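You operate a simulated robot arm through the tools that you are given. There is no shell and no other tool. Be economical: measure what you need, move in short steps, check, and stop when the job is done.

You are at the controls of a simulated two-armed robot. One attempt, no reset.

## Task
Test the torch on low, then full flame, then shut it off.
Fine: stand the black mat in the grey channel before you light it on low, and leave it there.

The check looks at the end state, three seconds after you hand in, the way a careful person would. Anything else that was tipped, shoved, dropped, spilled or broken makes it a failure.

## Robot
Two 7-joint arms with fingered hands on one trunk that stands fixed in place. Base frame: the origin is at the foot of the trunk, x ahead of it, y to its left, z up. Readings come in m, rad, newtons and seconds.
The left shoulder is at [0.07, 0.139, 1.133], the right one opposite. With the tool pointing down near the work surface each hand reaches from about 0.44 to 0.84 m from the base axis, measured 20 degrees to its own side. Payload 3.9 kg a hand.
The TCP of each hand is the grasp point between the finger pads, 0.029 m short of the fingertips. In the tool frame z runs along the fingers and y along their closing line. The gripper opens to 0.1 m. The gripper's body begins 0.034 m behind the TCP. The gripper is a hand of 5 fingers: y runs from the thumb to the fingers, the wrist lies at [-0.015, -0.105, -0.177] in the tool frame, and closing takes about 1.5 s.
Orientation is that of the tool frame in the base frame, as a unit quaternion [x, y, z, w]. With the fingers straight down and the wrist toward the robot, the tool's x, y and z point along [0, 1, 0], [1, 0, 0] and [0, 0, -1] of the base frame.

## Interface
- The arms move only by the tool servo_tool. It takes "left_series", "right_series" or both (then of equal length, played together; a hand with none holds still); each is a list of rows, each a list of 7 numbers: the shift along the base's x, y, z in m, then the turn, a rotation vector about the base's x, y, z in rad, then the closure, from 0 (fully open) to 1 (shut). In form: [[tx, ty, tz, rx, ry, rz, jaw], ...]. A call has 1 to 10 rows; each row shifts and turns the commanded pose from where the row before left it. Each row takes 0.2 s and may step no farther than 0.05 m and 0.15 rad from the row before; otherwise, or with a gripper value out of range, the whole call is refused. A pose out of reach is approached as far as the arm can. The call stops where the force on the tool passes 40 N (or 10 N more than at its start, if that is more) or the arm is blocked; 0.2 s more then pass. The fingers move at their own pace (about 0.153 m/s each) and stop on an object; they squeeze with about 27 N. The grip force told is the motor's: it shows also when the fingers shut on nothing. Time passes only in rows, and 0.2 s behind the last, so rows that do not move let the fingers close. It gives the time, the measured TCP pose, the force on the tool (base axes), the opening and the grip force at its end, in the units of the frame above (readings bear some noise), with the torque about the TCP (base axes, N m) and any sound that the robot's microphone picked up.
- Cameras (640 x 400 px; columns grow to the right, rows downward): "scene" is now at [0.1321, 0.0255, 1.454]; the picture's right is [0.29, -0.96, 0.00], its down [-0.52, -0.16, -0.84] and it looks along [0.80, 0.24, -0.55] (base axes); focal length 214 px, centre (320, 200). "left" rides on the left gripper at [-0.066, -0.086, -0.121] in its tool frame; the picture's right is [-0.76, -0.31, 0.58], its down [0.59, -0.70, 0.40] and it looks along [0.28, 0.64, 0.71] (tool axes); focal length 247 px, centre (320, 200). "right" rides on the right gripper at [0.066, -0.086, -0.121] in its tool frame; the picture's right is [-0.76, 0.31, -0.58], its down [-0.59, -0.70, 0.40] and it looks along [-0.28, 0.64, 0.71] (tool axes); focal length 247 px, centre (320, 200). There is no depth. A picture from a camera that has moved, and an enlarged one, comes with that camera's place and axes in the base frame and with its lens.
- camera(camera): a new picture of that camera. It takes no simulated time.
- move_column(by): slides the trunk up (or, below 0, down) by that many m; the arms and the scene camera ride with it, the base frame stays. It gives what a move gives, with no picture.
- set_grasp(shape, hand): the hand has 5 fingers and takes this shape, open, in about a second: jaw (thumb against the fingers, like two jaws); tri (thumb and two fingers); tip (a fingertip pinch); poke (one finger out to press); point (the index stretched); flat (the hand flat); cup (the hand cupped); fist (a fist). The gripper value then closes the fingers along that shape, each until it touches; the sizes above hold for jaw. It gives what a move gives, with no picture.
- pan_tilt(pan, tilt): turns the head with the scene camera to pan (to the left, within 1.501 rad either way) and tilt (down, from -0.506 to 1.204), counted from straight ahead of the robot. It gives what a move gives.
- enlarge(camera, box): a new picture of the part [left, top, right, bottom] of that camera's present view, enlarged. It takes no simulated time.
- job_done(): hands the job in; it is judged then, once.

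Go step by step. Nothing tells you positions but the pictures and the camera data: compare them with the known pose of the tool, close in by small moves and look again before you grip or let go. The budget is 120 turns and 74 pictures, counting those below and the enlarged ones. Unless the task says otherwise, let go and move clear before handing in, and close with one line.

The tools are called after ">>>" by a JSON object that holds its "method" and its "body". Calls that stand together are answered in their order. servo_tool: Moves the arms, as the interface text tells. Its arguments: {"type":"object","properties":{"left_series":{"type":"array"},"right_series":{"type":"array"}},"required":[]} The other tools are called the same way: move_column (by) slides the trunk up or down; set_grasp (shape, hand) gives the hand a shape; pan_tilt (pan, tilt) turns the head that bears the scene camera; camera (camera) takes a picture; enlarge (camera, box) takes an enlarged picture of a part of a camera's view; job_done () hands the job in.

At the start:

```text
t: 0.0
left_tool_pos: [0.3982, 0.2984, 1.3902]
left_orientation: [0.654, 0.757, 0.001, 0.0]
left_force: [0.3, 0.4, 0.2]
left_moment: [-0.01, 0.03, 0.02]
left_gripper_width: 0.0997
left_gripper_force: 0.2
left_shape: jaw
right_tool_pos: [0.4506, -0.1287, 1.3343]
right_orientation: [0.654, 0.757, 0.0, 0.0]
right_force: [0.0, 0.9, 0.3]
right_moment: [0.02, -0.02, 0.01]
right_gripper_width: 0.0997
right_gripper_force: 0.0
right_shape: jaw
trunk travel left (down, up): [-0.775, 0.065]
head pan, tilt: [0.295, 0.578]
```

scene: 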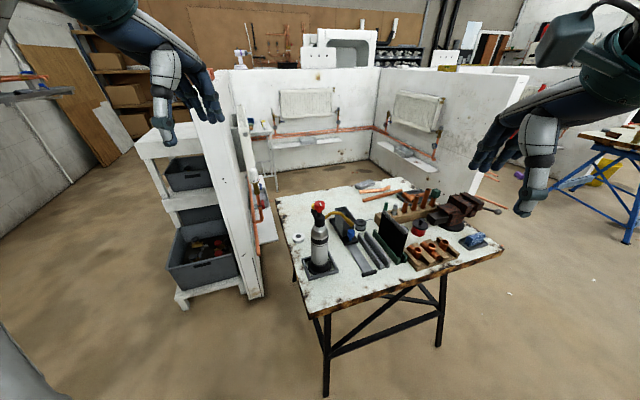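
right: 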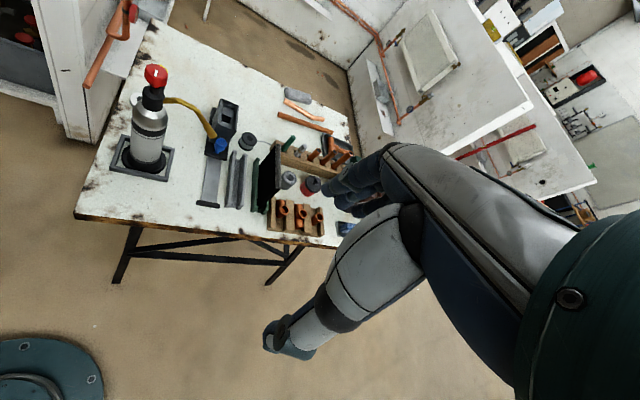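
left: 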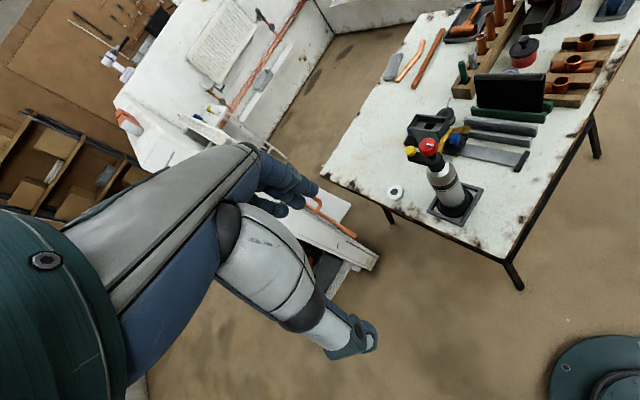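

I see a workbench with a torch on a bottle, a black mat standing in a green rack, a grey channel beside it. I'll look closer first.

>>> {"method": "enlarge", "body": {"camera": "scene", "box": [280, 170, 440, 290]}}

>>> {"method": "enlarge", "body": {"camera": "right", "box": [90, 50, 350, 250]}}

>>> {"method": "enlarge", "body": {"camera": "left", "box": [380, 60, 620, 240]}}

```text
3.33 times, centred on (360, 230) of scene
camera zoom: at [0.1321, 0.0255, 1.454], right [0.29, -0.96, 0.0], down [-0.52, -0.16, -0.84], along [0.8, 0.24, -0.55], focal length 715 px, centre (187, 100)
```

zoom: 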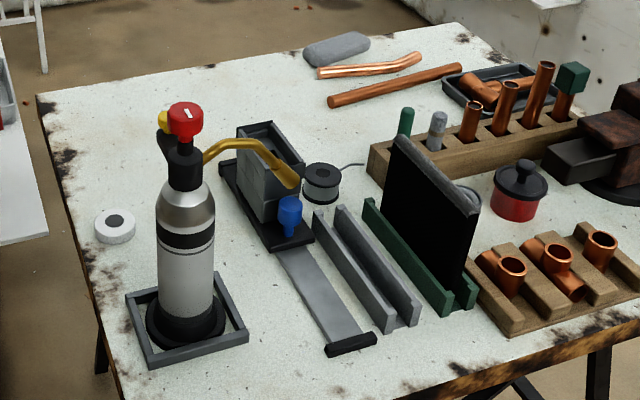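

```text
2.00 times, centred on (220, 150) of right
camera zoom: at [0.3574, -0.0778, 1.4553], right [0.41, -0.7, 0.58], down [-0.61, -0.68, -0.4], along [0.68, -0.19, -0.71], focal length 494 px, centre (520, 300)
```

zoom: 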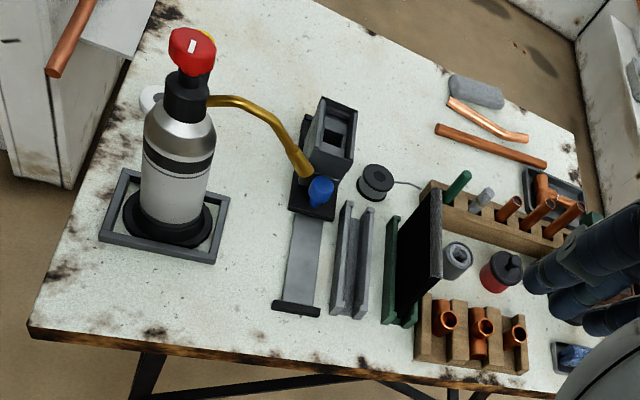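

```text
2.22 times, centred on (500, 150) of left
camera zoom: at [0.3251, 0.2233, 1.5107], right [-0.19, -0.79, -0.58], down [-0.78, 0.48, -0.4], along [0.59, 0.37, -0.71], focal length 549 px, centre (-80, 311)
```

zoom: 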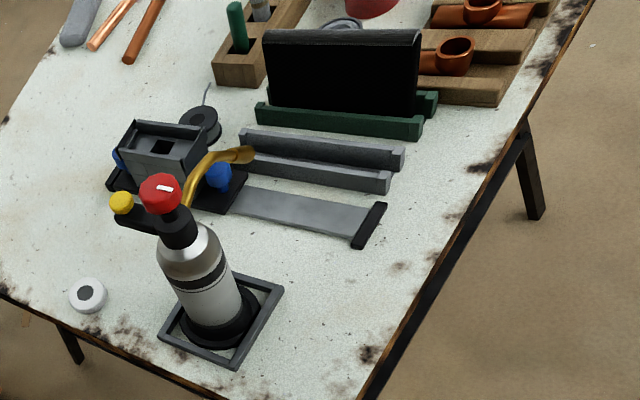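

The torch is near (0.66, 0.18) and its top is at about z 1.07. The channel runs from about (0.735, -0.05) to (0.88, 0.055), and the mat's rack is parallel to it and further right. I'll zoom in on the torch controls, the carriage and the mat.

>>> {"method": "enlarge", "body": {"camera": "scene", "box": [305, 190, 369, 230]}}

>>> {"method": "enlarge", "body": {"camera": "right", "box": [130, 55, 258, 135]}}

>>> {"method": "enlarge", "body": {"camera": "left", "box": [395, 90, 491, 150]}}

>>> {"method": "enlarge", "body": {"camera": "right", "box": [190, 120, 318, 200]}}

```text
10.00 times, centred on (337, 210) of scene
camera zoom: at [0.1321, 0.0255, 1.454], right [0.29, -0.96, 0.0], down [-0.52, -0.16, -0.84], along [0.8, 0.24, -0.55], focal length 2145 px, centre (150, 100)
```

zoom: 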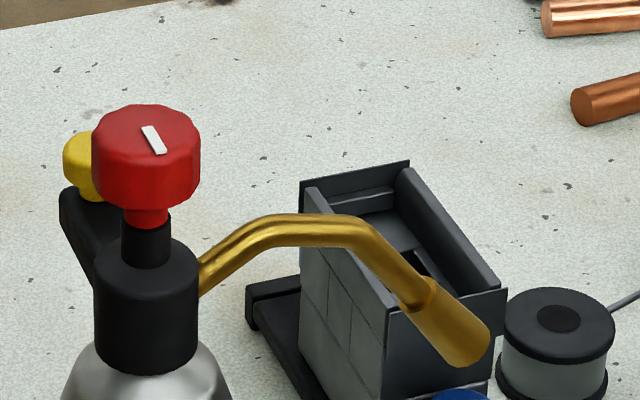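

```text
5.00 times, centred on (194, 95) of right
camera zoom: at [0.3574, -0.0778, 1.4553], right [0.41, -0.7, 0.58], down [-0.61, -0.68, -0.4], along [0.68, -0.19, -0.71], focal length 1235 px, centre (950, 725)
```

zoom: 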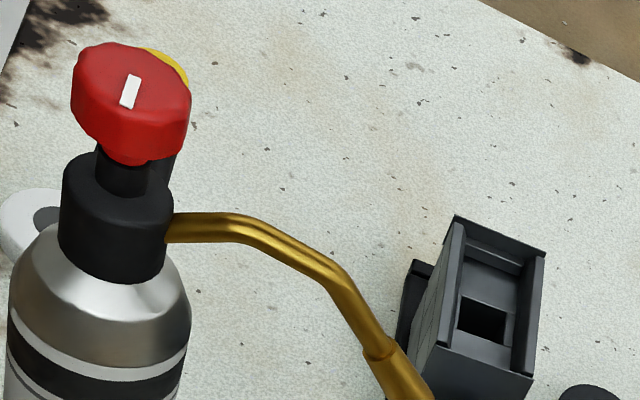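

```text
6.67 times, centred on (443, 120) of left
camera zoom: at [0.3251, 0.2233, 1.5107], right [-0.19, -0.79, -0.58], down [-0.78, 0.48, -0.4], along [0.59, 0.37, -0.71], focal length 1646 px, centre (-500, 733)
```

zoom: 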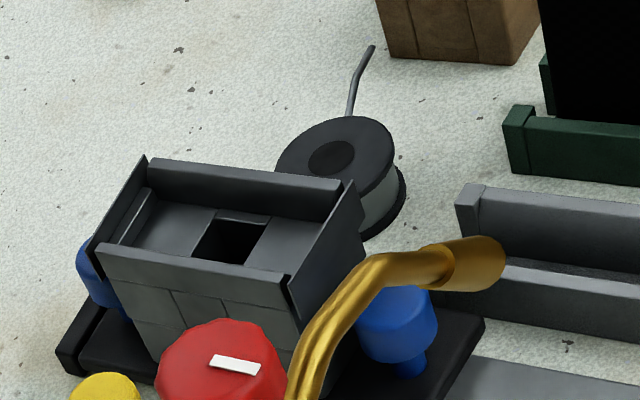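

```text
5.00 times, centred on (254, 160) of right
camera zoom: at [0.3574, -0.0778, 1.4553], right [0.41, -0.7, 0.58], down [-0.61, -0.68, -0.4], along [0.68, -0.19, -0.71], focal length 1235 px, centre (650, 400)
```

zoom: 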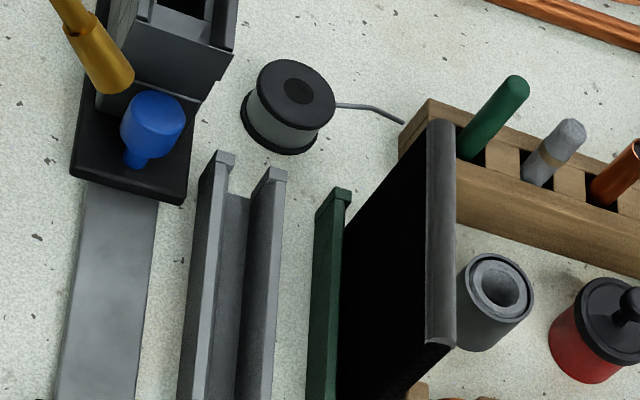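

The red knob with the white mark should be the gas valve, and the yellow button behind it on the black arm should be the igniter. I'll zoom on both from the left camera and on the mat's height.

>>> {"method": "enlarge", "body": {"camera": "left", "box": [395, 130, 475, 180]}}

>>> {"method": "enlarge", "body": {"camera": "scene", "box": [360, 200, 440, 250]}}

```text
8.00 times, centred on (435, 155) of left
camera zoom: at [0.3251, 0.2233, 1.5107], right [-0.19, -0.79, -0.58], down [-0.78, 0.48, -0.4], along [0.59, 0.37, -0.71], focal length 1976 px, centre (-600, 560)
```

zoom: 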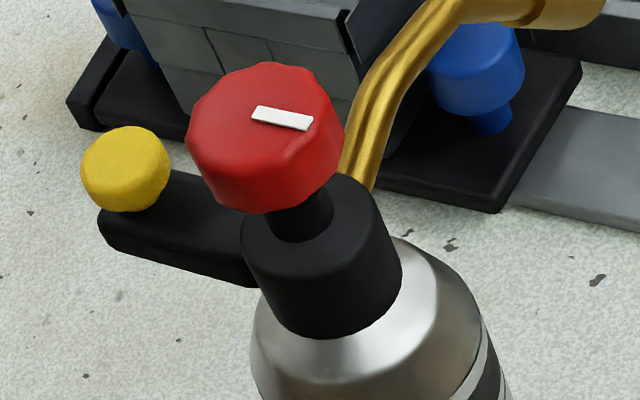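

```text
8.00 times, centred on (400, 225) of scene
camera zoom: at [0.1321, 0.0255, 1.454], right [0.29, -0.96, 0.0], down [-0.52, -0.16, -0.84], along [0.8, 0.24, -0.55], focal length 1716 px, centre (-320, 0)
```

zoom: 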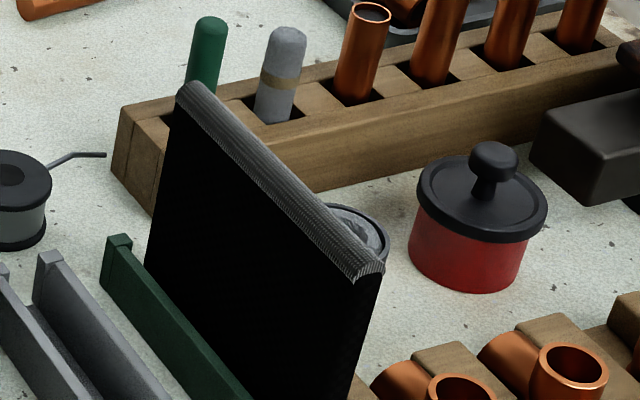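

The mat's top edge centre is near (0.83, -0.06, 0.94), turned about 0.6 rad. I'll bring the right hand over it, yawed and tilted so the fingers straddle it.

>>> {"method": "servo_tool", "body": {"right_series": [[0.03, 0, -0.015, 0, 0, -0.14, 0], [0.03, 0, -0.015, 0, 0, -0.14, 0], [0.03, 0, -0.015, 0, 0, -0.14, 0], [0.03, 0, -0.015, 0, 0, -0.14, 0], [0.03, 0, -0.015, 0, 0, -0.14, 0], [0.03, 0, -0.015, 0, 0, -0.14, 0], [0.03, 0, -0.015, 0, 0, -0.14, 0], [0.02, 0, -0.015, 0, 0, -0.137, 0]]}}

>>> {"method": "servo_tool", "body": {"right_series": [[0.02, 0.01, -0.02, 0.079, -0.1155, 0, 0], [0.02, 0.01, -0.02, 0.079, -0.1155, 0, 0], [0.02, 0.01, -0.02, 0.079, -0.1155, 0, 0], [0.02, 0.01, -0.02, 0.079, -0.1155, 0, 0], [0.02, 0.01, -0.02, 0.079, -0.1155, 0, 0]]}}

>>> {"method": "camera", "body": {"camera": "scene"}}

>>> {"method": "camera", "body": {"camera": "right"}}

```text
t: 1.8
left_tool_pos: [0.402, 0.2993, 1.3905]
left_orientation: [0.654, 0.757, 0.0, -0.001]
left_force: [1.0, 0.0, -0.4]
left_moment: [0.0, 0.02, 0.01]
left_gripper_width: 0.0998
left_gripper_force: 0.0
left_shape: jaw
right_tool_pos: [0.6843, -0.1289, 1.2134]
right_orientation: [0.956, 0.295, 0.0, 0.001]
right_force: [0.7, -1.2, 0.0]
right_moment: [-0.02, -0.03, -0.03]
right_gripper_width: 0.1002
right_gripper_force: 0.0
right_shape: jaw
trunk travel left (down, up): [-0.775, 0.065]
head pan, tilt: [0.295, 0.578]
```

```text
t: 3.0
left_tool_pos: [0.4012, 0.302, 1.3905]
left_orientation: [0.654, 0.757, -0.001, 0.0]
left_force: [-0.9, -0.2, 0.8]
left_moment: [0.01, 0.01, 0.01]
left_gripper_width: 0.0998
left_gripper_force: 0.0
left_shape: jaw
right_tool_pos: [0.7856, -0.0946, 1.1164]
right_orientation: [0.899, 0.263, 0.332, -0.109]
right_force: [1.4, 0.3, 0.5]
right_moment: [-0.02, 0.0, 0.0]
right_gripper_width: 0.0998
right_gripper_force: 0.2
right_shape: jaw
trunk travel left (down, up): [-0.775, 0.065]
head pan, tilt: [0.295, 0.578]
```

```text
61 pictures are left
camera scene: at [0.1335, 0.0261, 1.4538], right [0.29, -0.96, 0.0], down [-0.52, -0.16, -0.84], along [0.8, 0.24, -0.55], focal length 214 px, centre (320, 200)
```

scene: 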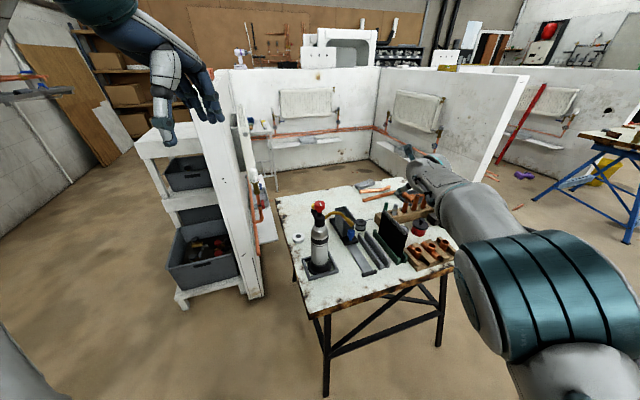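

```text
60 pictures are left
camera right: at [0.7166, -0.0426, 1.2527], right [-0.63, -0.77, -0.07], down [-0.55, 0.5, -0.67], along [0.55, -0.39, -0.74], focal length 247 px, centre (320, 200)
```

right: 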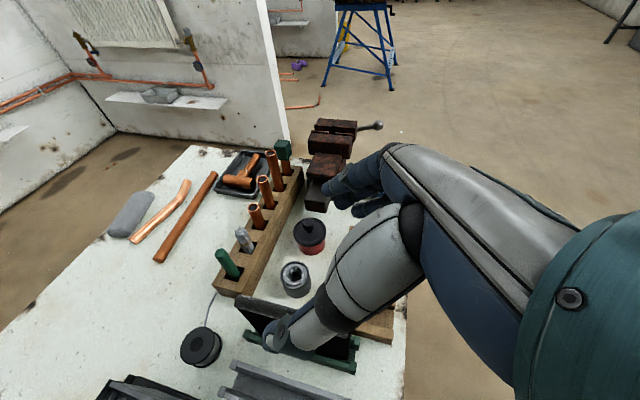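

The pose is as planned. I'll check the mat in the hand camera to refine the centre.

>>> {"method": "enlarge", "body": {"camera": "right", "box": [200, 250, 400, 375]}}

>>> {"method": "enlarge", "body": {"camera": "scene", "box": [350, 130, 478, 210]}}

```text
3.20 times, centred on (300, 312) of right
camera zoom: at [0.7166, -0.0426, 1.2527], right [-0.63, -0.77, -0.07], down [-0.55, 0.5, -0.67], along [0.55, -0.39, -0.74], focal length 790 px, centre (384, -160)
```

zoom: 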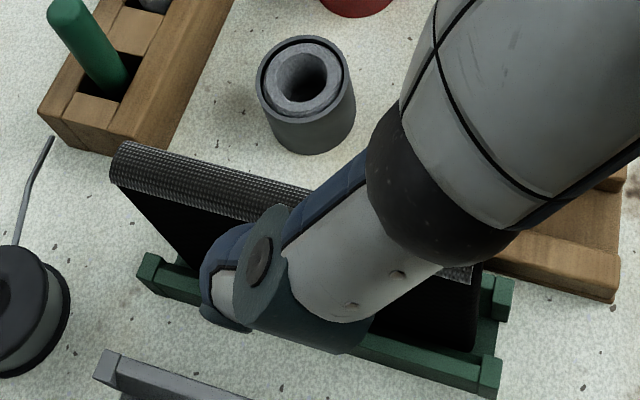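

```text
5.00 times, centred on (414, 170) of scene
camera zoom: at [0.1335, 0.0261, 1.4538], right [0.29, -0.96, 0.0], down [-0.52, -0.16, -0.84], along [0.8, 0.24, -0.55], focal length 1072 px, centre (-150, 350)
```

zoom: 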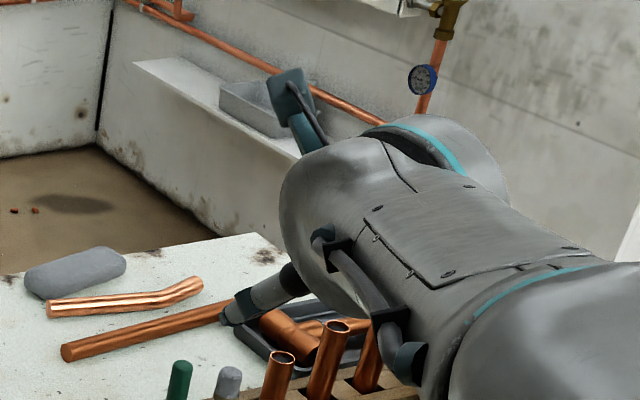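

Mat edge centre (0.826, -0.06), angle 0.595. I'll align above it and go part of the way down.

>>> {"method": "servo_tool", "body": {"right_series": [[0.02, 0.017, 0, 0, 0, 0, 0], [0.02, 0.018, 0, 0, 0, 0, 0], [0, 0, -0.03, 0, 0, 0, 0], [0, 0, -0.03, 0, 0, 0, 0], [0, 0, -0.03, 0, 0, 0, 0], [0, 0, -0.03, 0, 0, 0, 0], [0, 0, 0, 0, 0, 0, 0]]}}

>>> {"method": "enlarge", "body": {"camera": "scene", "box": [340, 160, 468, 240]}}

>>> {"method": "camera", "body": {"camera": "right"}}

```text
t: 4.6
left_tool_pos: [0.3998, 0.2995, 1.3905]
left_orientation: [0.654, 0.756, 0.0, 0.0]
left_force: [0.7, 0.6, 0.1]
left_moment: [-0.02, 0.04, -0.01]
left_gripper_width: 0.0998
left_gripper_force: 0.1
left_shape: jaw
right_tool_pos: [0.8204, -0.0433, 0.993]
right_orientation: [0.898, 0.277, 0.327, -0.101]
right_force: [0.8, -0.3, 0.5]
right_moment: [-0.02, 0.0, 0.03]
right_gripper_width: 0.1001
right_gripper_force: 0.1
right_shape: jaw
trunk travel left (down, up): [-0.775, 0.065]
head pan, tilt: [0.295, 0.578]
```

```text
5.00 times, centred on (404, 200) of scene
camera zoom: at [0.132, 0.0257, 1.454], right [0.29, -0.96, 0.0], down [-0.52, -0.16, -0.84], along [0.8, 0.24, -0.55], focal length 1072 px, centre (-100, 200)
```

zoom: 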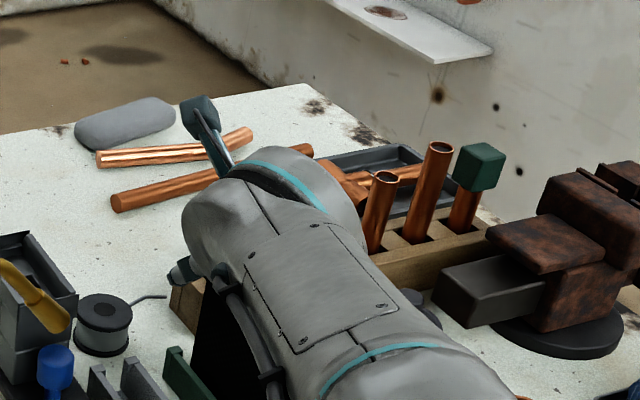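

```text
56 pictures are left
camera right: at [0.75, 0.0106, 1.1287], right [-0.61, -0.79, -0.05], down [-0.56, 0.47, -0.68], along [0.56, -0.39, -0.73], focal length 247 px, centre (320, 200)
```

right: 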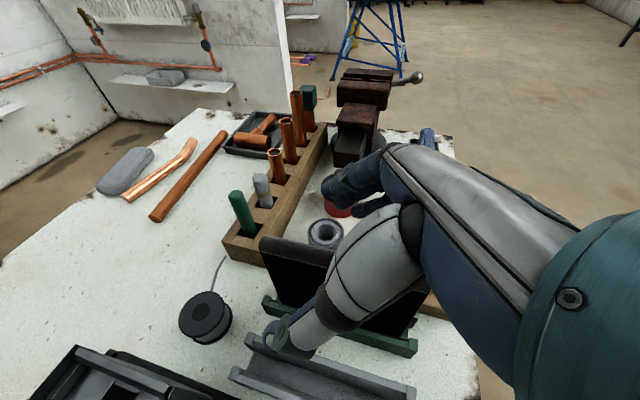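

The commanded pose is tracked well; I shift 1.7 cm across the mat and go down to straddle the edge.

>>> {"method": "servo_tool", "body": {"right_series": [[0.006, -0.016, 0, 0, 0, 0, 0], [0, 0, -0.02, 0, 0, 0, 0], [0, 0, -0.02, 0, 0, 0, 0], [0, 0, -0.019, 0, 0, 0, 0], [0, 0, 0, 0, 0, 0, 0]]}}

>>> {"method": "enlarge", "body": {"camera": "right", "box": [200, 170, 456, 330]}}

```text
t: 5.8
left_tool_pos: [0.3995, 0.3002, 1.3903]
left_orientation: [0.653, 0.757, 0.0, 0.0]
left_force: [-0.1, 0.6, -0.7]
left_moment: [0.01, 0.04, -0.01]
left_gripper_width: 0.1
left_gripper_force: 0.2
left_shape: jaw
right_tool_pos: [0.827, -0.059, 0.9356]
right_orientation: [0.898, 0.277, 0.327, -0.101]
right_force: [0.4, -0.2, 0.3]
right_moment: [0.0, 0.0, 0.0]
right_gripper_width: 0.0999
right_gripper_force: 0.1
right_shape: jaw
trunk travel left (down, up): [-0.775, 0.065]
head pan, tilt: [0.295, 0.578]
```

```text
2.50 times, centred on (328, 250) of right
camera zoom: at [0.7558, -0.0058, 1.0702], right [-0.61, -0.79, -0.05], down [-0.56, 0.47, -0.68], along [0.56, -0.39, -0.73], focal length 617 px, centre (300, 75)
```

zoom: 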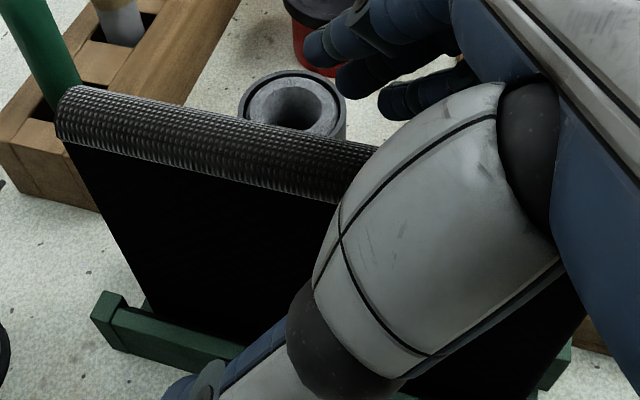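

The mat's ribbed edge is between thumb and fingers. Closing.

>>> {"method": "servo_tool", "body": {"right_series": [[0, 0, 0, 0, 0, 0, 1], [0, 0, 0, 0, 0, 0, 1], [0, 0, 0, 0, 0, 0, 1], [0, 0, 0, 0, 0, 0, 1], [0, 0, 0, 0, 0, 0, 1], [0, 0, 0, 0, 0, 0, 1], [0, 0, 0, 0, 0, 0, 1], [0, 0, 0, 0, 0, 0, 1]]}}

>>> {"method": "camera", "body": {"camera": "right"}}

```text
t: 7.6
left_tool_pos: [0.3997, 0.2985, 1.3904]
left_orientation: [0.654, 0.756, 0.0, 0.0]
left_force: [0.1, -0.6, -0.5]
left_moment: [-0.01, 0.0, 0.02]
left_gripper_width: 0.1
left_gripper_force: 0.2
left_shape: jaw
right_tool_pos: [0.8263, -0.0619, 0.9358]
right_orientation: [0.898, 0.277, 0.328, -0.101]
right_force: [0.1, -1.0, -0.5]
right_moment: [-0.08, -0.02, 0.1]
right_gripper_width: 0.0109
right_gripper_force: 27.2
right_shape: jaw
trunk travel left (down, up): [-0.775, 0.065]
head pan, tilt: [0.295, 0.578]
```

```text
54 pictures are left
camera right: at [0.7564, -0.0064, 1.0697], right [-0.61, -0.79, -0.05], down [-0.56, 0.47, -0.68], along [0.56, -0.39, -0.73], focal length 247 px, centre (320, 200)
```

right: 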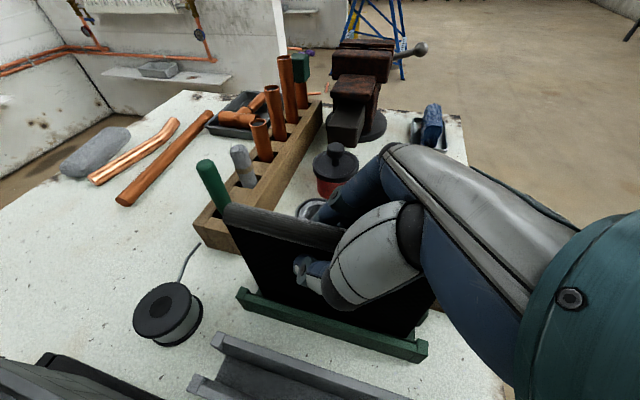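

Gripped at 11 mm. Lifting straight up 7 cm.

>>> {"method": "servo_tool", "body": {"right_series": [[0, 0, 0.01, 0, 0, 0, 1], [0, 0, 0.01, 0, 0, 0, 1], [0, 0, 0.015, 0, 0, 0, 1], [0, 0, 0.015, 0, 0, 0, 1], [0, 0, 0.02, 0, 0, 0, 1], [0, 0, 0, 0, 0, 0, 1]]}}

>>> {"method": "camera", "body": {"camera": "right"}}

>>> {"method": "enlarge", "body": {"camera": "scene", "box": [320, 170, 448, 280]}}

```text
t: 9.0
left_tool_pos: [0.3986, 0.2989, 1.3915]
left_orientation: [0.654, 0.757, 0.0, 0.0]
left_force: [0.1, 0.1, -0.1]
left_moment: [0.01, -0.02, 0.0]
left_gripper_width: 0.0998
left_gripper_force: 0.1
left_shape: jaw
right_tool_pos: [0.829, -0.0605, 1.0064]
right_orientation: [0.897, 0.277, 0.328, -0.101]
right_force: [-0.1, 0.5, -0.8]
right_moment: [0.04, 0.01, -0.04]
right_gripper_width: 0.0106
right_gripper_force: 26.8
right_shape: jaw
trunk travel left (down, up): [-0.775, 0.065]
head pan, tilt: [0.295, 0.578]
```

```text
53 pictures are left
camera right: at [0.7576, -0.0061, 1.1406], right [-0.61, -0.79, -0.05], down [-0.56, 0.47, -0.68], along [0.56, -0.39, -0.73], focal length 247 px, centre (320, 200)
```

right: 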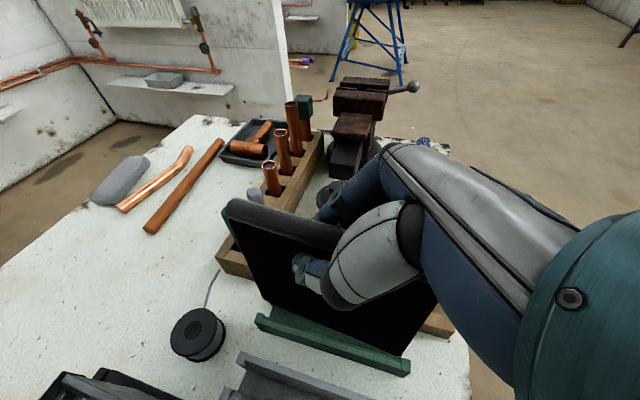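

```text
3.64 times, centred on (384, 225) of scene
camera zoom: at [0.1327, 0.0255, 1.4539], right [0.29, -0.96, 0.0], down [-0.52, -0.16, -0.84], along [0.8, 0.24, -0.55], focal length 780 px, centre (87, 109)
```

zoom: 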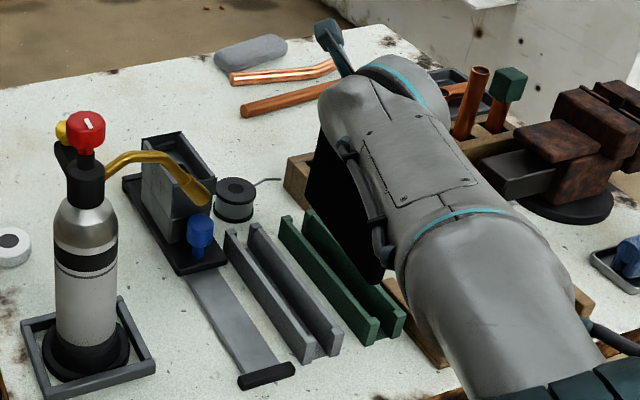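

The mat is free of the rack. I'll measure the offset from rack to channel in the hand camera.

>>> {"method": "enlarge", "body": {"camera": "right", "box": [190, 275, 390, 400]}}

>>> {"method": "enlarge", "body": {"camera": "left", "box": [430, 60, 590, 160]}}

```text
3.20 times, centred on (290, 338) of right
camera zoom: at [0.7576, -0.0061, 1.1406], right [-0.61, -0.79, -0.05], down [-0.56, 0.47, -0.68], along [0.56, -0.39, -0.73], focal length 790 px, centre (416, -240)
```

zoom: 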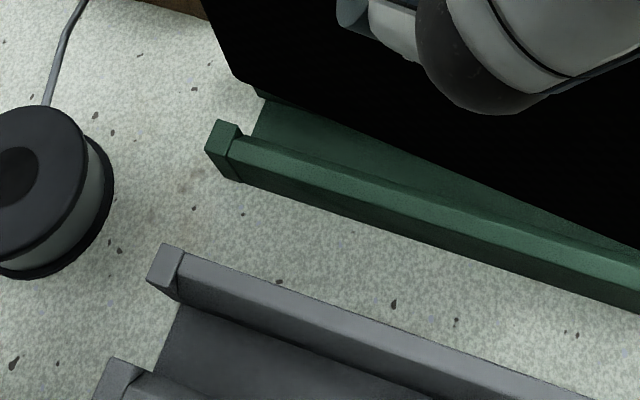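

```text
4.00 times, centred on (510, 110) of left
camera zoom: at [0.3258, 0.2233, 1.5106], right [-0.2, -0.79, -0.58], down [-0.78, 0.48, -0.4], along [0.59, 0.37, -0.71], focal length 988 px, centre (-440, 560)
```

zoom: 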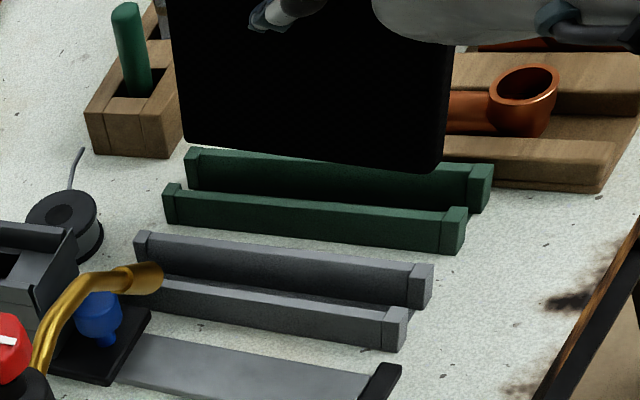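

The channel lies 7.7 cm across from the rack, parallel at about 0.62 rad. I carry the mat over it at this height.

>>> {"method": "servo_tool", "body": {"right_series": [[-0.011, 0.0157, 0, 0, 0, 0.01, 1], [-0.011, 0.0157, 0, 0, 0, 0.01, 1], [-0.011, 0.0157, 0, 0, 0, 0, 1], [-0.011, 0.0157, 0, 0, 0, 0, 1], [0, 0, 0, 0, 0, 0, 1]]}}

>>> {"method": "enlarge", "body": {"camera": "left", "box": [430, 60, 590, 160]}}

>>> {"method": "enlarge", "body": {"camera": "scene", "box": [320, 180, 416, 260]}}

>>> {"method": "camera", "body": {"camera": "right"}}

```text
t: 10.2
left_tool_pos: [0.4, 0.3, 1.3905]
left_orientation: [0.654, 0.756, 0.0, 0.0]
left_force: [0.1, 0.8, 0.5]
left_moment: [0.02, 0.0, 0.02]
left_gripper_width: 0.0997
left_gripper_force: 0.2
left_shape: jaw
right_tool_pos: [0.7848, 0.0025, 1.0058]
right_orientation: [0.895, 0.286, 0.327, -0.105]
right_force: [0.2, 0.2, -1.5]
right_moment: [0.02, 0.01, 0.01]
right_gripper_width: 0.0104
right_gripper_force: 27.3
right_shape: jaw
trunk travel left (down, up): [-0.775, 0.065]
head pan, tilt: [0.295, 0.578]
```

```text
4.00 times, centred on (510, 110) of left
camera zoom: at [0.3259, 0.2229, 1.5106], right [-0.2, -0.79, -0.58], down [-0.78, 0.48, -0.4], along [0.59, 0.37, -0.71], focal length 988 px, centre (-440, 560)
```

zoom: 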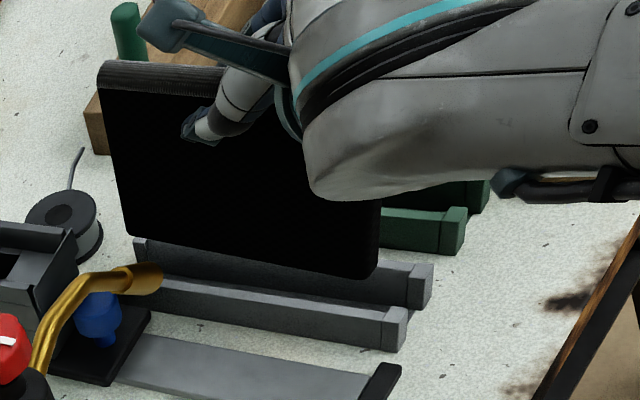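

```text
5.00 times, centred on (368, 220) of scene
camera zoom: at [0.1328, 0.0251, 1.4539], right [0.29, -0.96, 0.0], down [-0.52, -0.16, -0.84], along [0.8, 0.24, -0.55], focal length 1072 px, centre (80, 100)
```

zoom: 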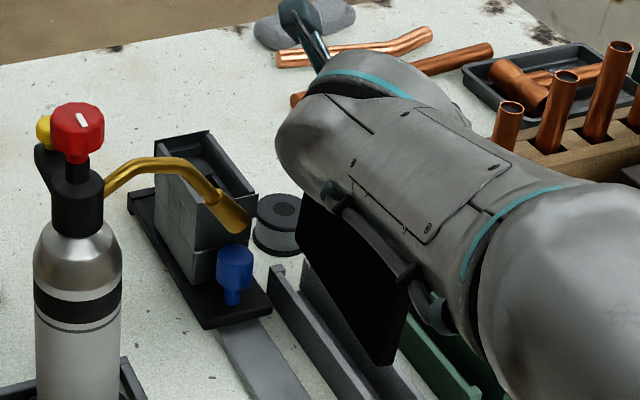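

```text
47 pictures are left
camera right: at [0.7122, 0.0555, 1.1402], right [-0.6, -0.8, -0.05], down [-0.57, 0.46, -0.68], along [0.57, -0.38, -0.73], focal length 247 px, centre (320, 200)
```

right: 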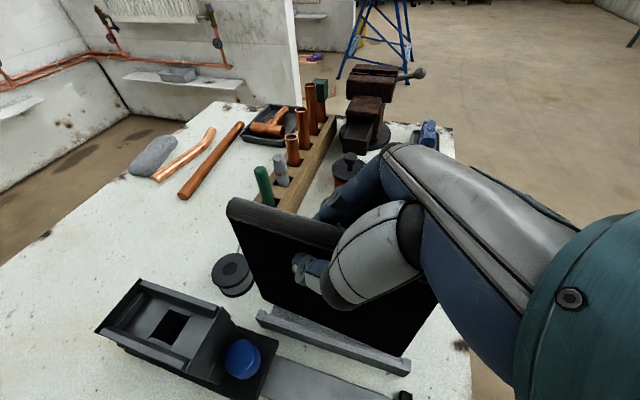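

The view is identical to the one above the rack, so alignment is good. Lowering in small steps.

>>> {"method": "servo_tool", "body": {"right_series": [[0, 0, -0.012, 0, 0, 0, 1], [0, 0, -0.012, 0, 0, 0, 1], [0, 0, -0.012, 0, 0, 0, 1], [0, 0, -0.008, 0, 0, 0, 1], [0, 0, 0, 0, 0, 0, 1]]}}

>>> {"method": "enlarge", "body": {"camera": "left", "box": [430, 60, 590, 160]}}

>>> {"method": "enlarge", "body": {"camera": "scene", "box": [320, 180, 416, 260]}}

```text
t: 11.4
left_tool_pos: [0.3968, 0.2995, 1.3914]
left_orientation: [0.654, 0.756, 0.001, 0.001]
left_force: [0.2, 0.1, 0.0]
left_moment: [0.0, 0.0, 0.0]
left_gripper_width: 0.0997
left_gripper_force: 0.0
left_shape: jaw
right_tool_pos: [0.7832, 0.0021, 0.9665]
right_orientation: [0.894, 0.286, 0.33, -0.103]
right_force: [0.0, -2.8, 14.8]
right_moment: [-0.04, -0.19, -0.03]
right_gripper_width: 0.0112
right_gripper_force: 27.7
right_shape: jaw
trunk travel left (down, up): [-0.775, 0.065]
head pan, tilt: [0.295, 0.578]
```

```text
4.00 times, centred on (510, 110) of left
camera zoom: at [0.3223, 0.2227, 1.5117], right [-0.19, -0.79, -0.58], down [-0.78, 0.48, -0.4], along [0.6, 0.37, -0.71], focal length 988 px, centre (-440, 560)
```

zoom: 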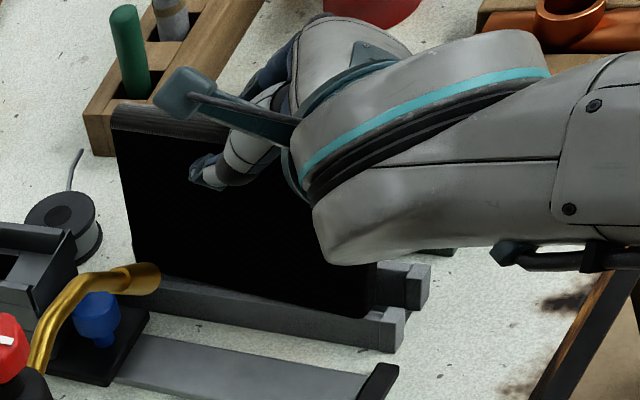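

```text
5.00 times, centred on (368, 220) of scene
camera zoom: at [0.1293, 0.0249, 1.4545], right [0.29, -0.96, 0.0], down [-0.52, -0.16, -0.84], along [0.8, 0.24, -0.54], focal length 1072 px, centre (80, 100)
```

zoom: 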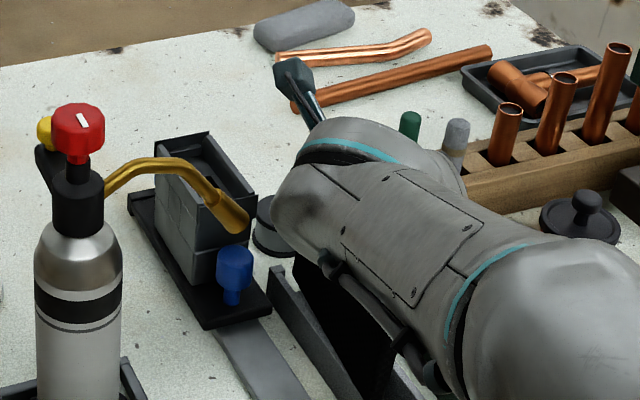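

I feel 15 N upward: the mat's bottom is touching a wall top. I'll raise it slightly and look closely.

>>> {"method": "enlarge", "body": {"camera": "left", "box": [455, 115, 541, 155]}}

>>> {"method": "enlarge", "body": {"camera": "scene", "box": [365, 220, 413, 260]}}

```text
7.44 times, centred on (498, 135) of left
camera zoom: at [0.3223, 0.2227, 1.5117], right [-0.19, -0.79, -0.58], down [-0.78, 0.48, -0.4], along [0.6, 0.37, -0.71], focal length 1838 px, centre (-1005, 684)
```

zoom: 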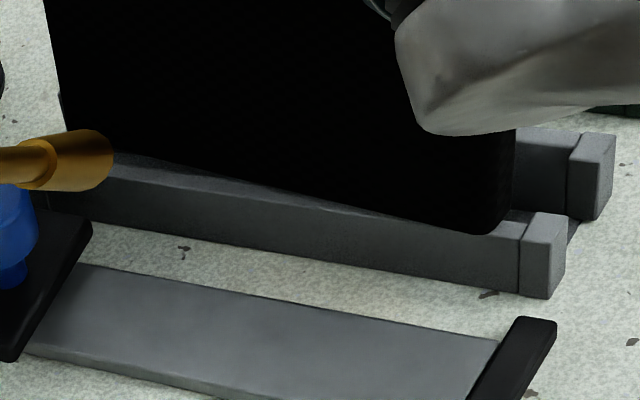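

```text
10.00 times, centred on (389, 240) of scene
camera zoom: at [0.1293, 0.0249, 1.4545], right [0.29, -0.96, 0.0], down [-0.52, -0.16, -0.84], along [0.8, 0.24, -0.54], focal length 2145 px, centre (-370, -200)
```

zoom: 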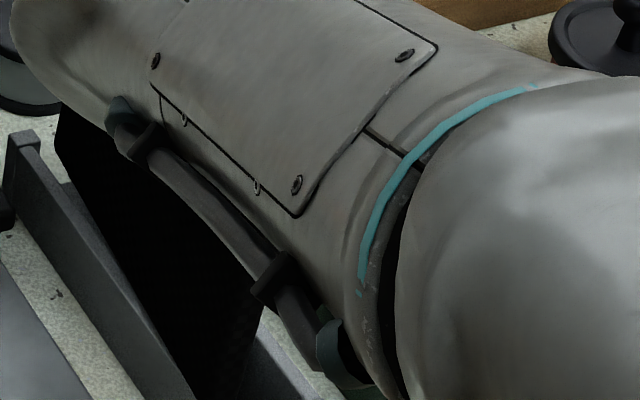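

The mat yawed about 0.07 rad in the fingers, so its near corner sits on the left wall. I raise it, turn it back and shift about 1 cm right.

>>> {"method": "servo_tool", "body": {"right_series": [[0, 0, 0.012, 0, 0, 0, 1], [0.003, -0.004, 0.003, 0, 0, 0.035, 1], [0.0028, -0.0042, 0, 0, 0, 0.035, 1], [0, 0, 0, 0, 0, 0, 1]]}}

>>> {"method": "enlarge", "body": {"camera": "left", "box": [455, 85, 551, 145]}}

>>> {"method": "camera", "body": {"camera": "right"}}

```text
t: 12.4
left_tool_pos: [0.4004, 0.2999, 1.3908]
left_orientation: [0.655, 0.756, 0.0, 0.0]
left_force: [-0.6, -0.3, 0.2]
left_moment: [-0.01, 0.01, 0.0]
left_gripper_width: 0.0998
left_gripper_force: 0.2
left_shape: jaw
right_tool_pos: [0.7899, -0.0053, 0.9766]
right_orientation: [0.884, 0.318, 0.322, -0.116]
right_force: [-0.6, -0.6, -1.1]
right_moment: [-0.05, 0.02, -0.02]
right_gripper_width: 0.0111
right_gripper_force: 27.1
right_shape: jaw
trunk travel left (down, up): [-0.775, 0.065]
head pan, tilt: [0.295, 0.578]
```

```text
6.67 times, centred on (503, 115) of left
camera zoom: at [0.3257, 0.2237, 1.5105], right [-0.19, -0.79, -0.58], down [-0.78, 0.48, -0.4], along [0.59, 0.37, -0.71], focal length 1646 px, centre (-900, 767)
```

zoom: 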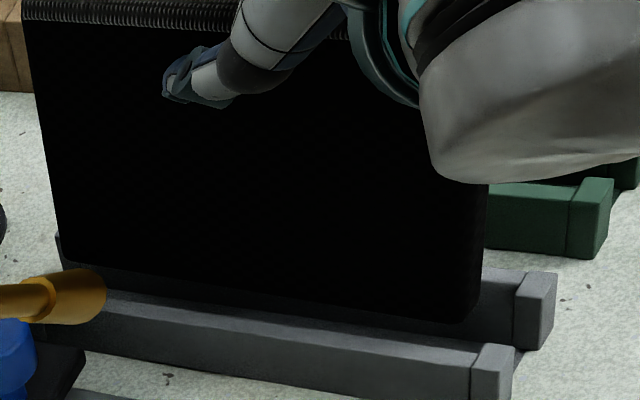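

```text
41 pictures are left
camera right: at [0.7142, 0.0418, 1.1109], right [-0.54, -0.84, -0.05], down [-0.6, 0.42, -0.68], along [0.59, -0.34, -0.73], focal length 247 px, centre (320, 200)
```

right: 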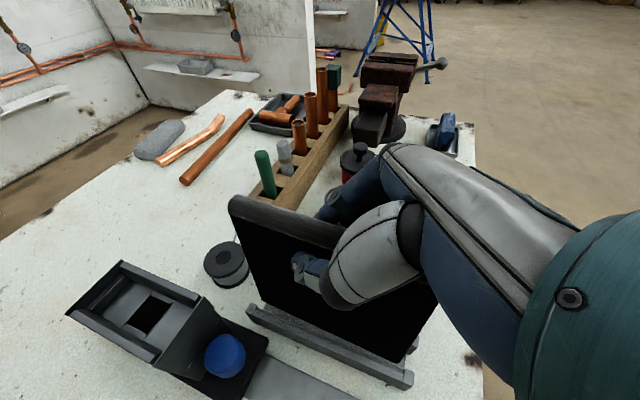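

Now parallel. One more 6 mm shift right should centre it, then lower gently.

>>> {"method": "servo_tool", "body": {"right_series": [[0.0035, -0.0049, 0, 0, 0, 0, 1], [0, 0, -0.008, 0, 0, 0, 1], [0, 0, -0.008, 0, 0, 0, 1], [0, 0, -0.006, 0, 0, 0, 1], [0, 0, 0, 0, 0, 0, 1]]}}

>>> {"method": "enlarge", "body": {"camera": "left", "box": [455, 85, 551, 145]}}

```text
t: 13.6
left_tool_pos: [0.3982, 0.2993, 1.3906]
left_orientation: [0.654, 0.757, 0.0, 0.0]
left_force: [-0.5, -0.8, 0.1]
left_moment: [-0.04, 0.01, -0.03]
left_gripper_width: 0.0998
left_gripper_force: 0.0
left_shape: jaw
right_tool_pos: [0.7924, -0.0114, 0.9543]
right_orientation: [0.884, 0.317, 0.323, -0.115]
right_force: [-0.1, 0.7, -1.5]
right_moment: [0.04, 0.0, 0.09]
right_gripper_width: 0.0111
right_gripper_force: 26.6
right_shape: jaw
trunk travel left (down, up): [-0.775, 0.065]
head pan, tilt: [0.295, 0.578]
```

```text
6.67 times, centred on (503, 115) of left
camera zoom: at [0.3253, 0.2235, 1.5106], right [-0.19, -0.79, -0.58], down [-0.78, 0.48, -0.4], along [0.59, 0.37, -0.71], focal length 1646 px, centre (-900, 767)
```

zoom: 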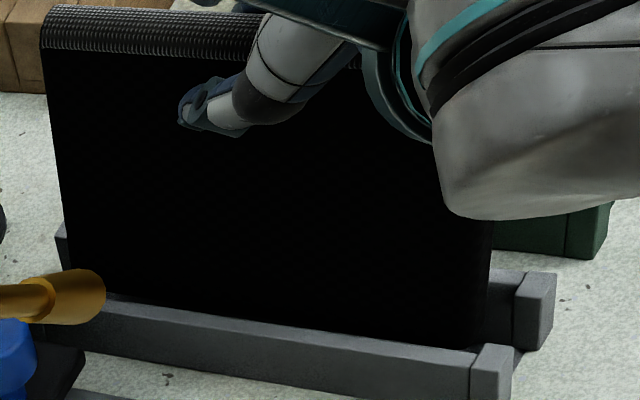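

The mat is in the slot with no contact force. Continuing down until it seats.

>>> {"method": "servo_tool", "body": {"right_series": [[0, 0, -0.006, 0, 0, 0, 1], [0, 0, -0.006, 0, 0, 0, 1], [0, 0, -0.004, 0, 0, 0, 1], [0, 0, 0, 0, 0, 0, 1]]}}

```text
t: 14.6
left_tool_pos: [0.3988, 0.3003, 1.3899]
left_orientation: [0.654, 0.756, -0.001, -0.001]
left_force: [-0.1, 0.5, 0.0]
left_moment: [0.01, 0.02, -0.01]
left_gripper_width: 0.0998
left_gripper_force: 0.0
left_shape: jaw
right_tool_pos: [0.7911, -0.011, 0.938]
right_orientation: [0.884, 0.318, 0.322, -0.117]
right_force: [-1.2, -0.2, -1.7]
right_moment: [0.06, 0.02, 0.09]
right_gripper_width: 0.0111
right_gripper_force: 26.9
right_shape: jaw
trunk travel left (down, up): [-0.775, 0.065]
head pan, tilt: [0.295, 0.578]
```

>>> {"method": "servo_tool", "body": {"right_series": [[0, 0, -0.003, 0, 0, 0, 1], [0, 0, -0.003, 0, 0, 0, 1], [0, 0, 0, 0, 0, 0, 1]]}}

>>> {"method": "enlarge", "body": {"camera": "left", "box": [430, 60, 590, 160]}}

```text
t: 15.4
left_tool_pos: [0.3983, 0.2997, 1.3921]
left_orientation: [0.654, 0.757, 0.0, 0.0]
left_force: [0.1, 1.2, 0.6]
left_moment: [0.02, 0.01, 0.03]
left_gripper_width: 0.0999
left_gripper_force: 0.0
left_shape: jaw
right_tool_pos: [0.7928, -0.0114, 0.9344]
right_orientation: [0.884, 0.318, 0.323, -0.115]
right_force: [-1.4, -1.6, 4.4]
right_moment: [0.13, 0.02, 0.09]
right_gripper_width: 0.0113
right_gripper_force: 27.1
right_shape: jaw
trunk travel left (down, up): [-0.775, 0.065]
head pan, tilt: [0.295, 0.578]
```

```text
4.00 times, centred on (510, 110) of left
camera zoom: at [0.3239, 0.2233, 1.5111], right [-0.19, -0.79, -0.58], down [-0.78, 0.48, -0.4], along [0.59, 0.37, -0.71], focal length 988 px, centre (-440, 560)
```

zoom: 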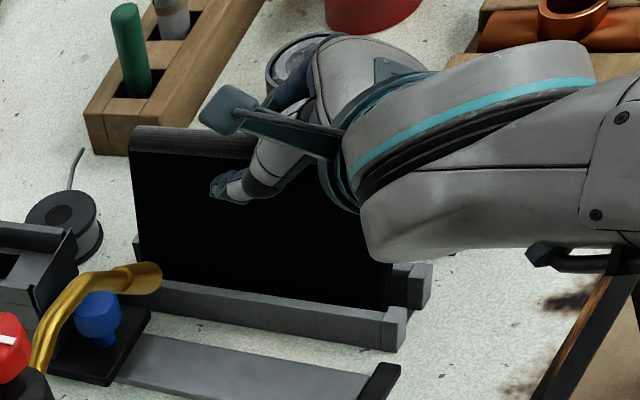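

Seated (4 N). Opening partway and lifting straight up.

>>> {"method": "servo_tool", "body": {"right_series": [[0, 0, 0, 0, 0, 0, 0.8], [0, 0, 0, 0, 0, 0, 0.55], [0, 0, 0, 0, 0, 0, 0.5], [0, 0, 0, 0, 0, 0, 0.5], [0, 0, 0.015, 0, 0, 0, 0.5], [0, 0, 0.025, 0, 0, 0, 0.5], [0, 0, 0.03, 0, 0, 0, 0.5], [0, 0, 0.03, 0, 0, 0, 0.5], [0, 0, 0, 0, 0, 0, 0.5]]}}

>>> {"method": "enlarge", "body": {"camera": "left", "box": [430, 60, 590, 160]}}

```text
t: 17.4
left_tool_pos: [0.3997, 0.2999, 1.391]
left_orientation: [0.654, 0.757, 0.0, 0.0]
left_force: [-0.1, 0.5, -0.3]
left_moment: [-0.01, -0.03, 0.04]
left_gripper_width: 0.0997
left_gripper_force: 0.0
left_shape: jaw
right_tool_pos: [0.7926, -0.0097, 1.0327]
right_orientation: [0.884, 0.317, 0.322, -0.116]
right_force: [-0.6, 0.1, 0.4]
right_moment: [0.0, 0.0, 0.03]
right_gripper_width: 0.0495
right_gripper_force: 0.0
right_shape: jaw
trunk travel left (down, up): [-0.775, 0.065]
head pan, tilt: [0.295, 0.578]
```

```text
4.00 times, centred on (510, 110) of left
camera zoom: at [0.3256, 0.2233, 1.5106], right [-0.19, -0.79, -0.58], down [-0.78, 0.48, -0.4], along [0.59, 0.37, -0.71], focal length 988 px, centre (-440, 560)
```

zoom: 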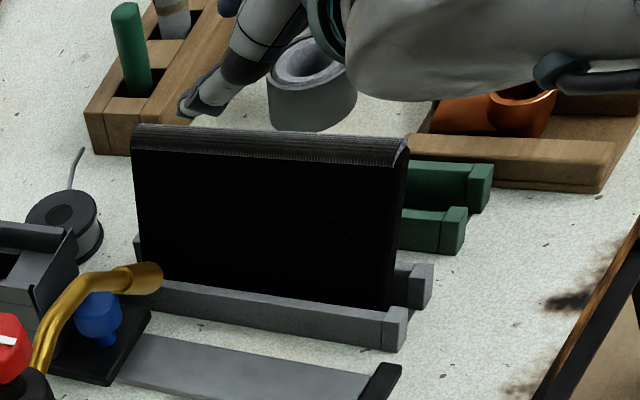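

The mat stands well in the channel. Now I retract the right hand up and away to the right, reversing its turns.

>>> {"method": "servo_tool", "body": {"right_series": [[0, -0.01, 0.04, 0, 0, 0, 0.5], [0, -0.01, 0.04, 0, 0, 0, 0.5], [-0.02, -0.02, 0.04, -0.079, 0.1155, 0, 0.3], [-0.03, -0.02, 0.04, -0.079, 0.1155, 0, 0.1], [-0.03, -0.02, 0.03, -0.079, 0.1155, 0, 0], [-0.03, -0.03, 0.02, -0.079, 0.1155, 0, 0], [-0.03, -0.03, 0.02, -0.079, 0.1155, 0, 0], [-0.04, -0.03, 0.02, 0, 0, 0.14, 0], [-0.04, -0.03, 0, 0, 0, 0.14, 0], [-0.04, -0.03, 0, 0, 0, 0.14, 0]]}}

>>> {"method": "servo_tool", "body": {"right_series": [[-0.03, -0.02, 0, 0, 0, 0.14, 0], [0, 0, 0, 0, 0, 0.14, 0], [0, 0, 0, 0, 0, 0.14, 0]], "left_series": [[0.03, 0, 0, 0, 0, 0, 0], [0.03, 0, 0, 0, 0, 0, 0], [0.02, 0, 0, 0, 0, 0, 0]]}}

>>> {"method": "enlarge", "body": {"camera": "left", "box": [400, 110, 560, 210]}}

>>> {"method": "enlarge", "body": {"camera": "scene", "box": [296, 190, 376, 240]}}

```text
refused: row 4 steps farther than a row can; nothing moved
```

```text
t: 18.2
left_tool_pos: [0.4816, 0.2971, 1.3897]
left_orientation: [0.655, 0.756, 0.0, -0.001]
left_force: [-0.4, -1.2, -0.2]
left_moment: [0.01, 0.04, -0.01]
left_gripper_width: 0.0998
left_gripper_force: 0.1
left_shape: jaw
right_tool_pos: [0.7631, -0.032, 1.0325]
right_orientation: [0.798, 0.495, 0.291, -0.182]
right_force: [0.3, -0.4, 0.8]
right_moment: [0.03, -0.02, 0.03]
right_gripper_width: 0.0997
right_gripper_force: 0.0
right_shape: jaw
trunk travel left (down, up): [-0.775, 0.065]
head pan, tilt: [0.295, 0.578]
```

```text
4.00 times, centred on (480, 160) of left
camera zoom: at [0.4072, 0.2199, 1.5106], right [-0.2, -0.79, -0.58], down [-0.78, 0.48, -0.4], along [0.59, 0.37, -0.71], focal length 988 px, centre (-320, 360)
```

zoom: 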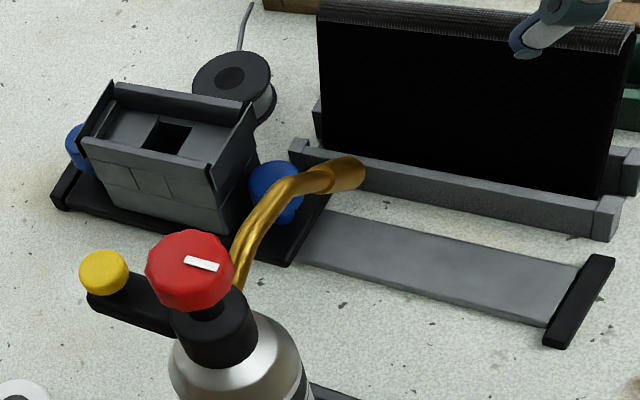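

```text
8.00 times, centred on (336, 215) of scene
camera zoom: at [0.1337, 0.0231, 1.4538], right [0.29, -0.96, 0.0], down [-0.52, -0.16, -0.84], along [0.8, 0.24, -0.55], focal length 1716 px, centre (192, 80)
```

zoom: 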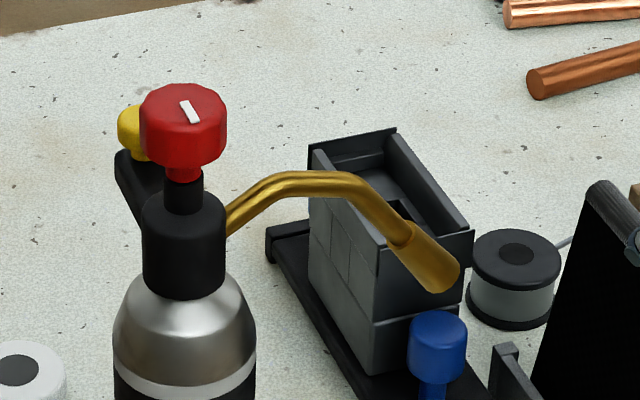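

The right hand's first retract was refused, so only the small second part ran, harmlessly above the mat. I'll retract it properly now with smaller steps.

>>> {"method": "servo_tool", "body": {"right_series": [[0, -0.01, 0.04, 0, 0, 0, 0], [0, -0.01, 0.04, 0, 0, 0, 0], [0, -0.02, 0.04, 0, 0, 0, 0], [-0.03, -0.02, 0.03, -0.03, 0.1, 0, 0], [-0.03, -0.02, 0.02, -0.03, 0.13, 0, 0], [-0.03, -0.03, 0.02, -0.03, 0.13, 0, 0], [-0.03, -0.03, 0.02, -0.03, 0.13, 0, 0], [-0.03, -0.03, 0.02, -0.03, 0.13, 0, 0], [-0.03, -0.03, 0, 0, 0, 0, 0], [-0.03, -0.03, 0, 0, 0, 0, 0]]}}

>>> {"method": "camera", "body": {"camera": "scene"}}

```text
t: 20.4
left_tool_pos: [0.4774, 0.2979, 1.3916]
left_orientation: [0.654, 0.756, 0.0, 0.001]
left_force: [-0.7, -0.3, -0.9]
left_moment: [0.02, 0.02, 0.02]
left_gripper_width: 0.1
left_gripper_force: 0.2
left_shape: jaw
right_tool_pos: [0.5487, -0.2638, 1.262]
right_orientation: [0.86, 0.437, -0.003, -0.263]
right_force: [-0.8, -0.2, 0.2]
right_moment: [0.01, 0.03, -0.04]
right_gripper_width: 0.0998
right_gripper_force: 0.2
right_shape: jaw
trunk travel left (down, up): [-0.775, 0.065]
head pan, tilt: [0.295, 0.578]
```

```text
35 pictures are left
camera scene: at [0.13, 0.0242, 1.4542], right [0.29, -0.96, 0.0], down [-0.52, -0.16, -0.84], along [0.8, 0.24, -0.54], focal length 214 px, centre (320, 200)
```

scene: 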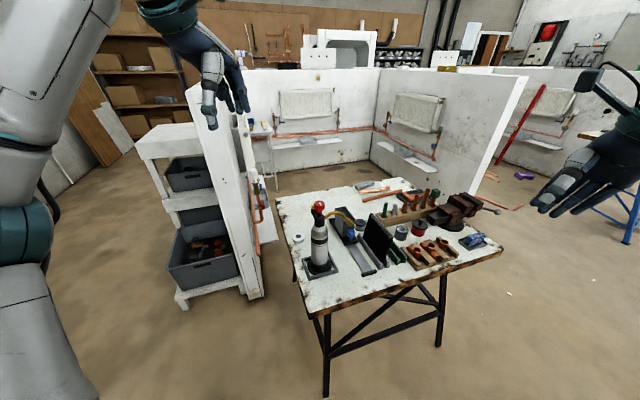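

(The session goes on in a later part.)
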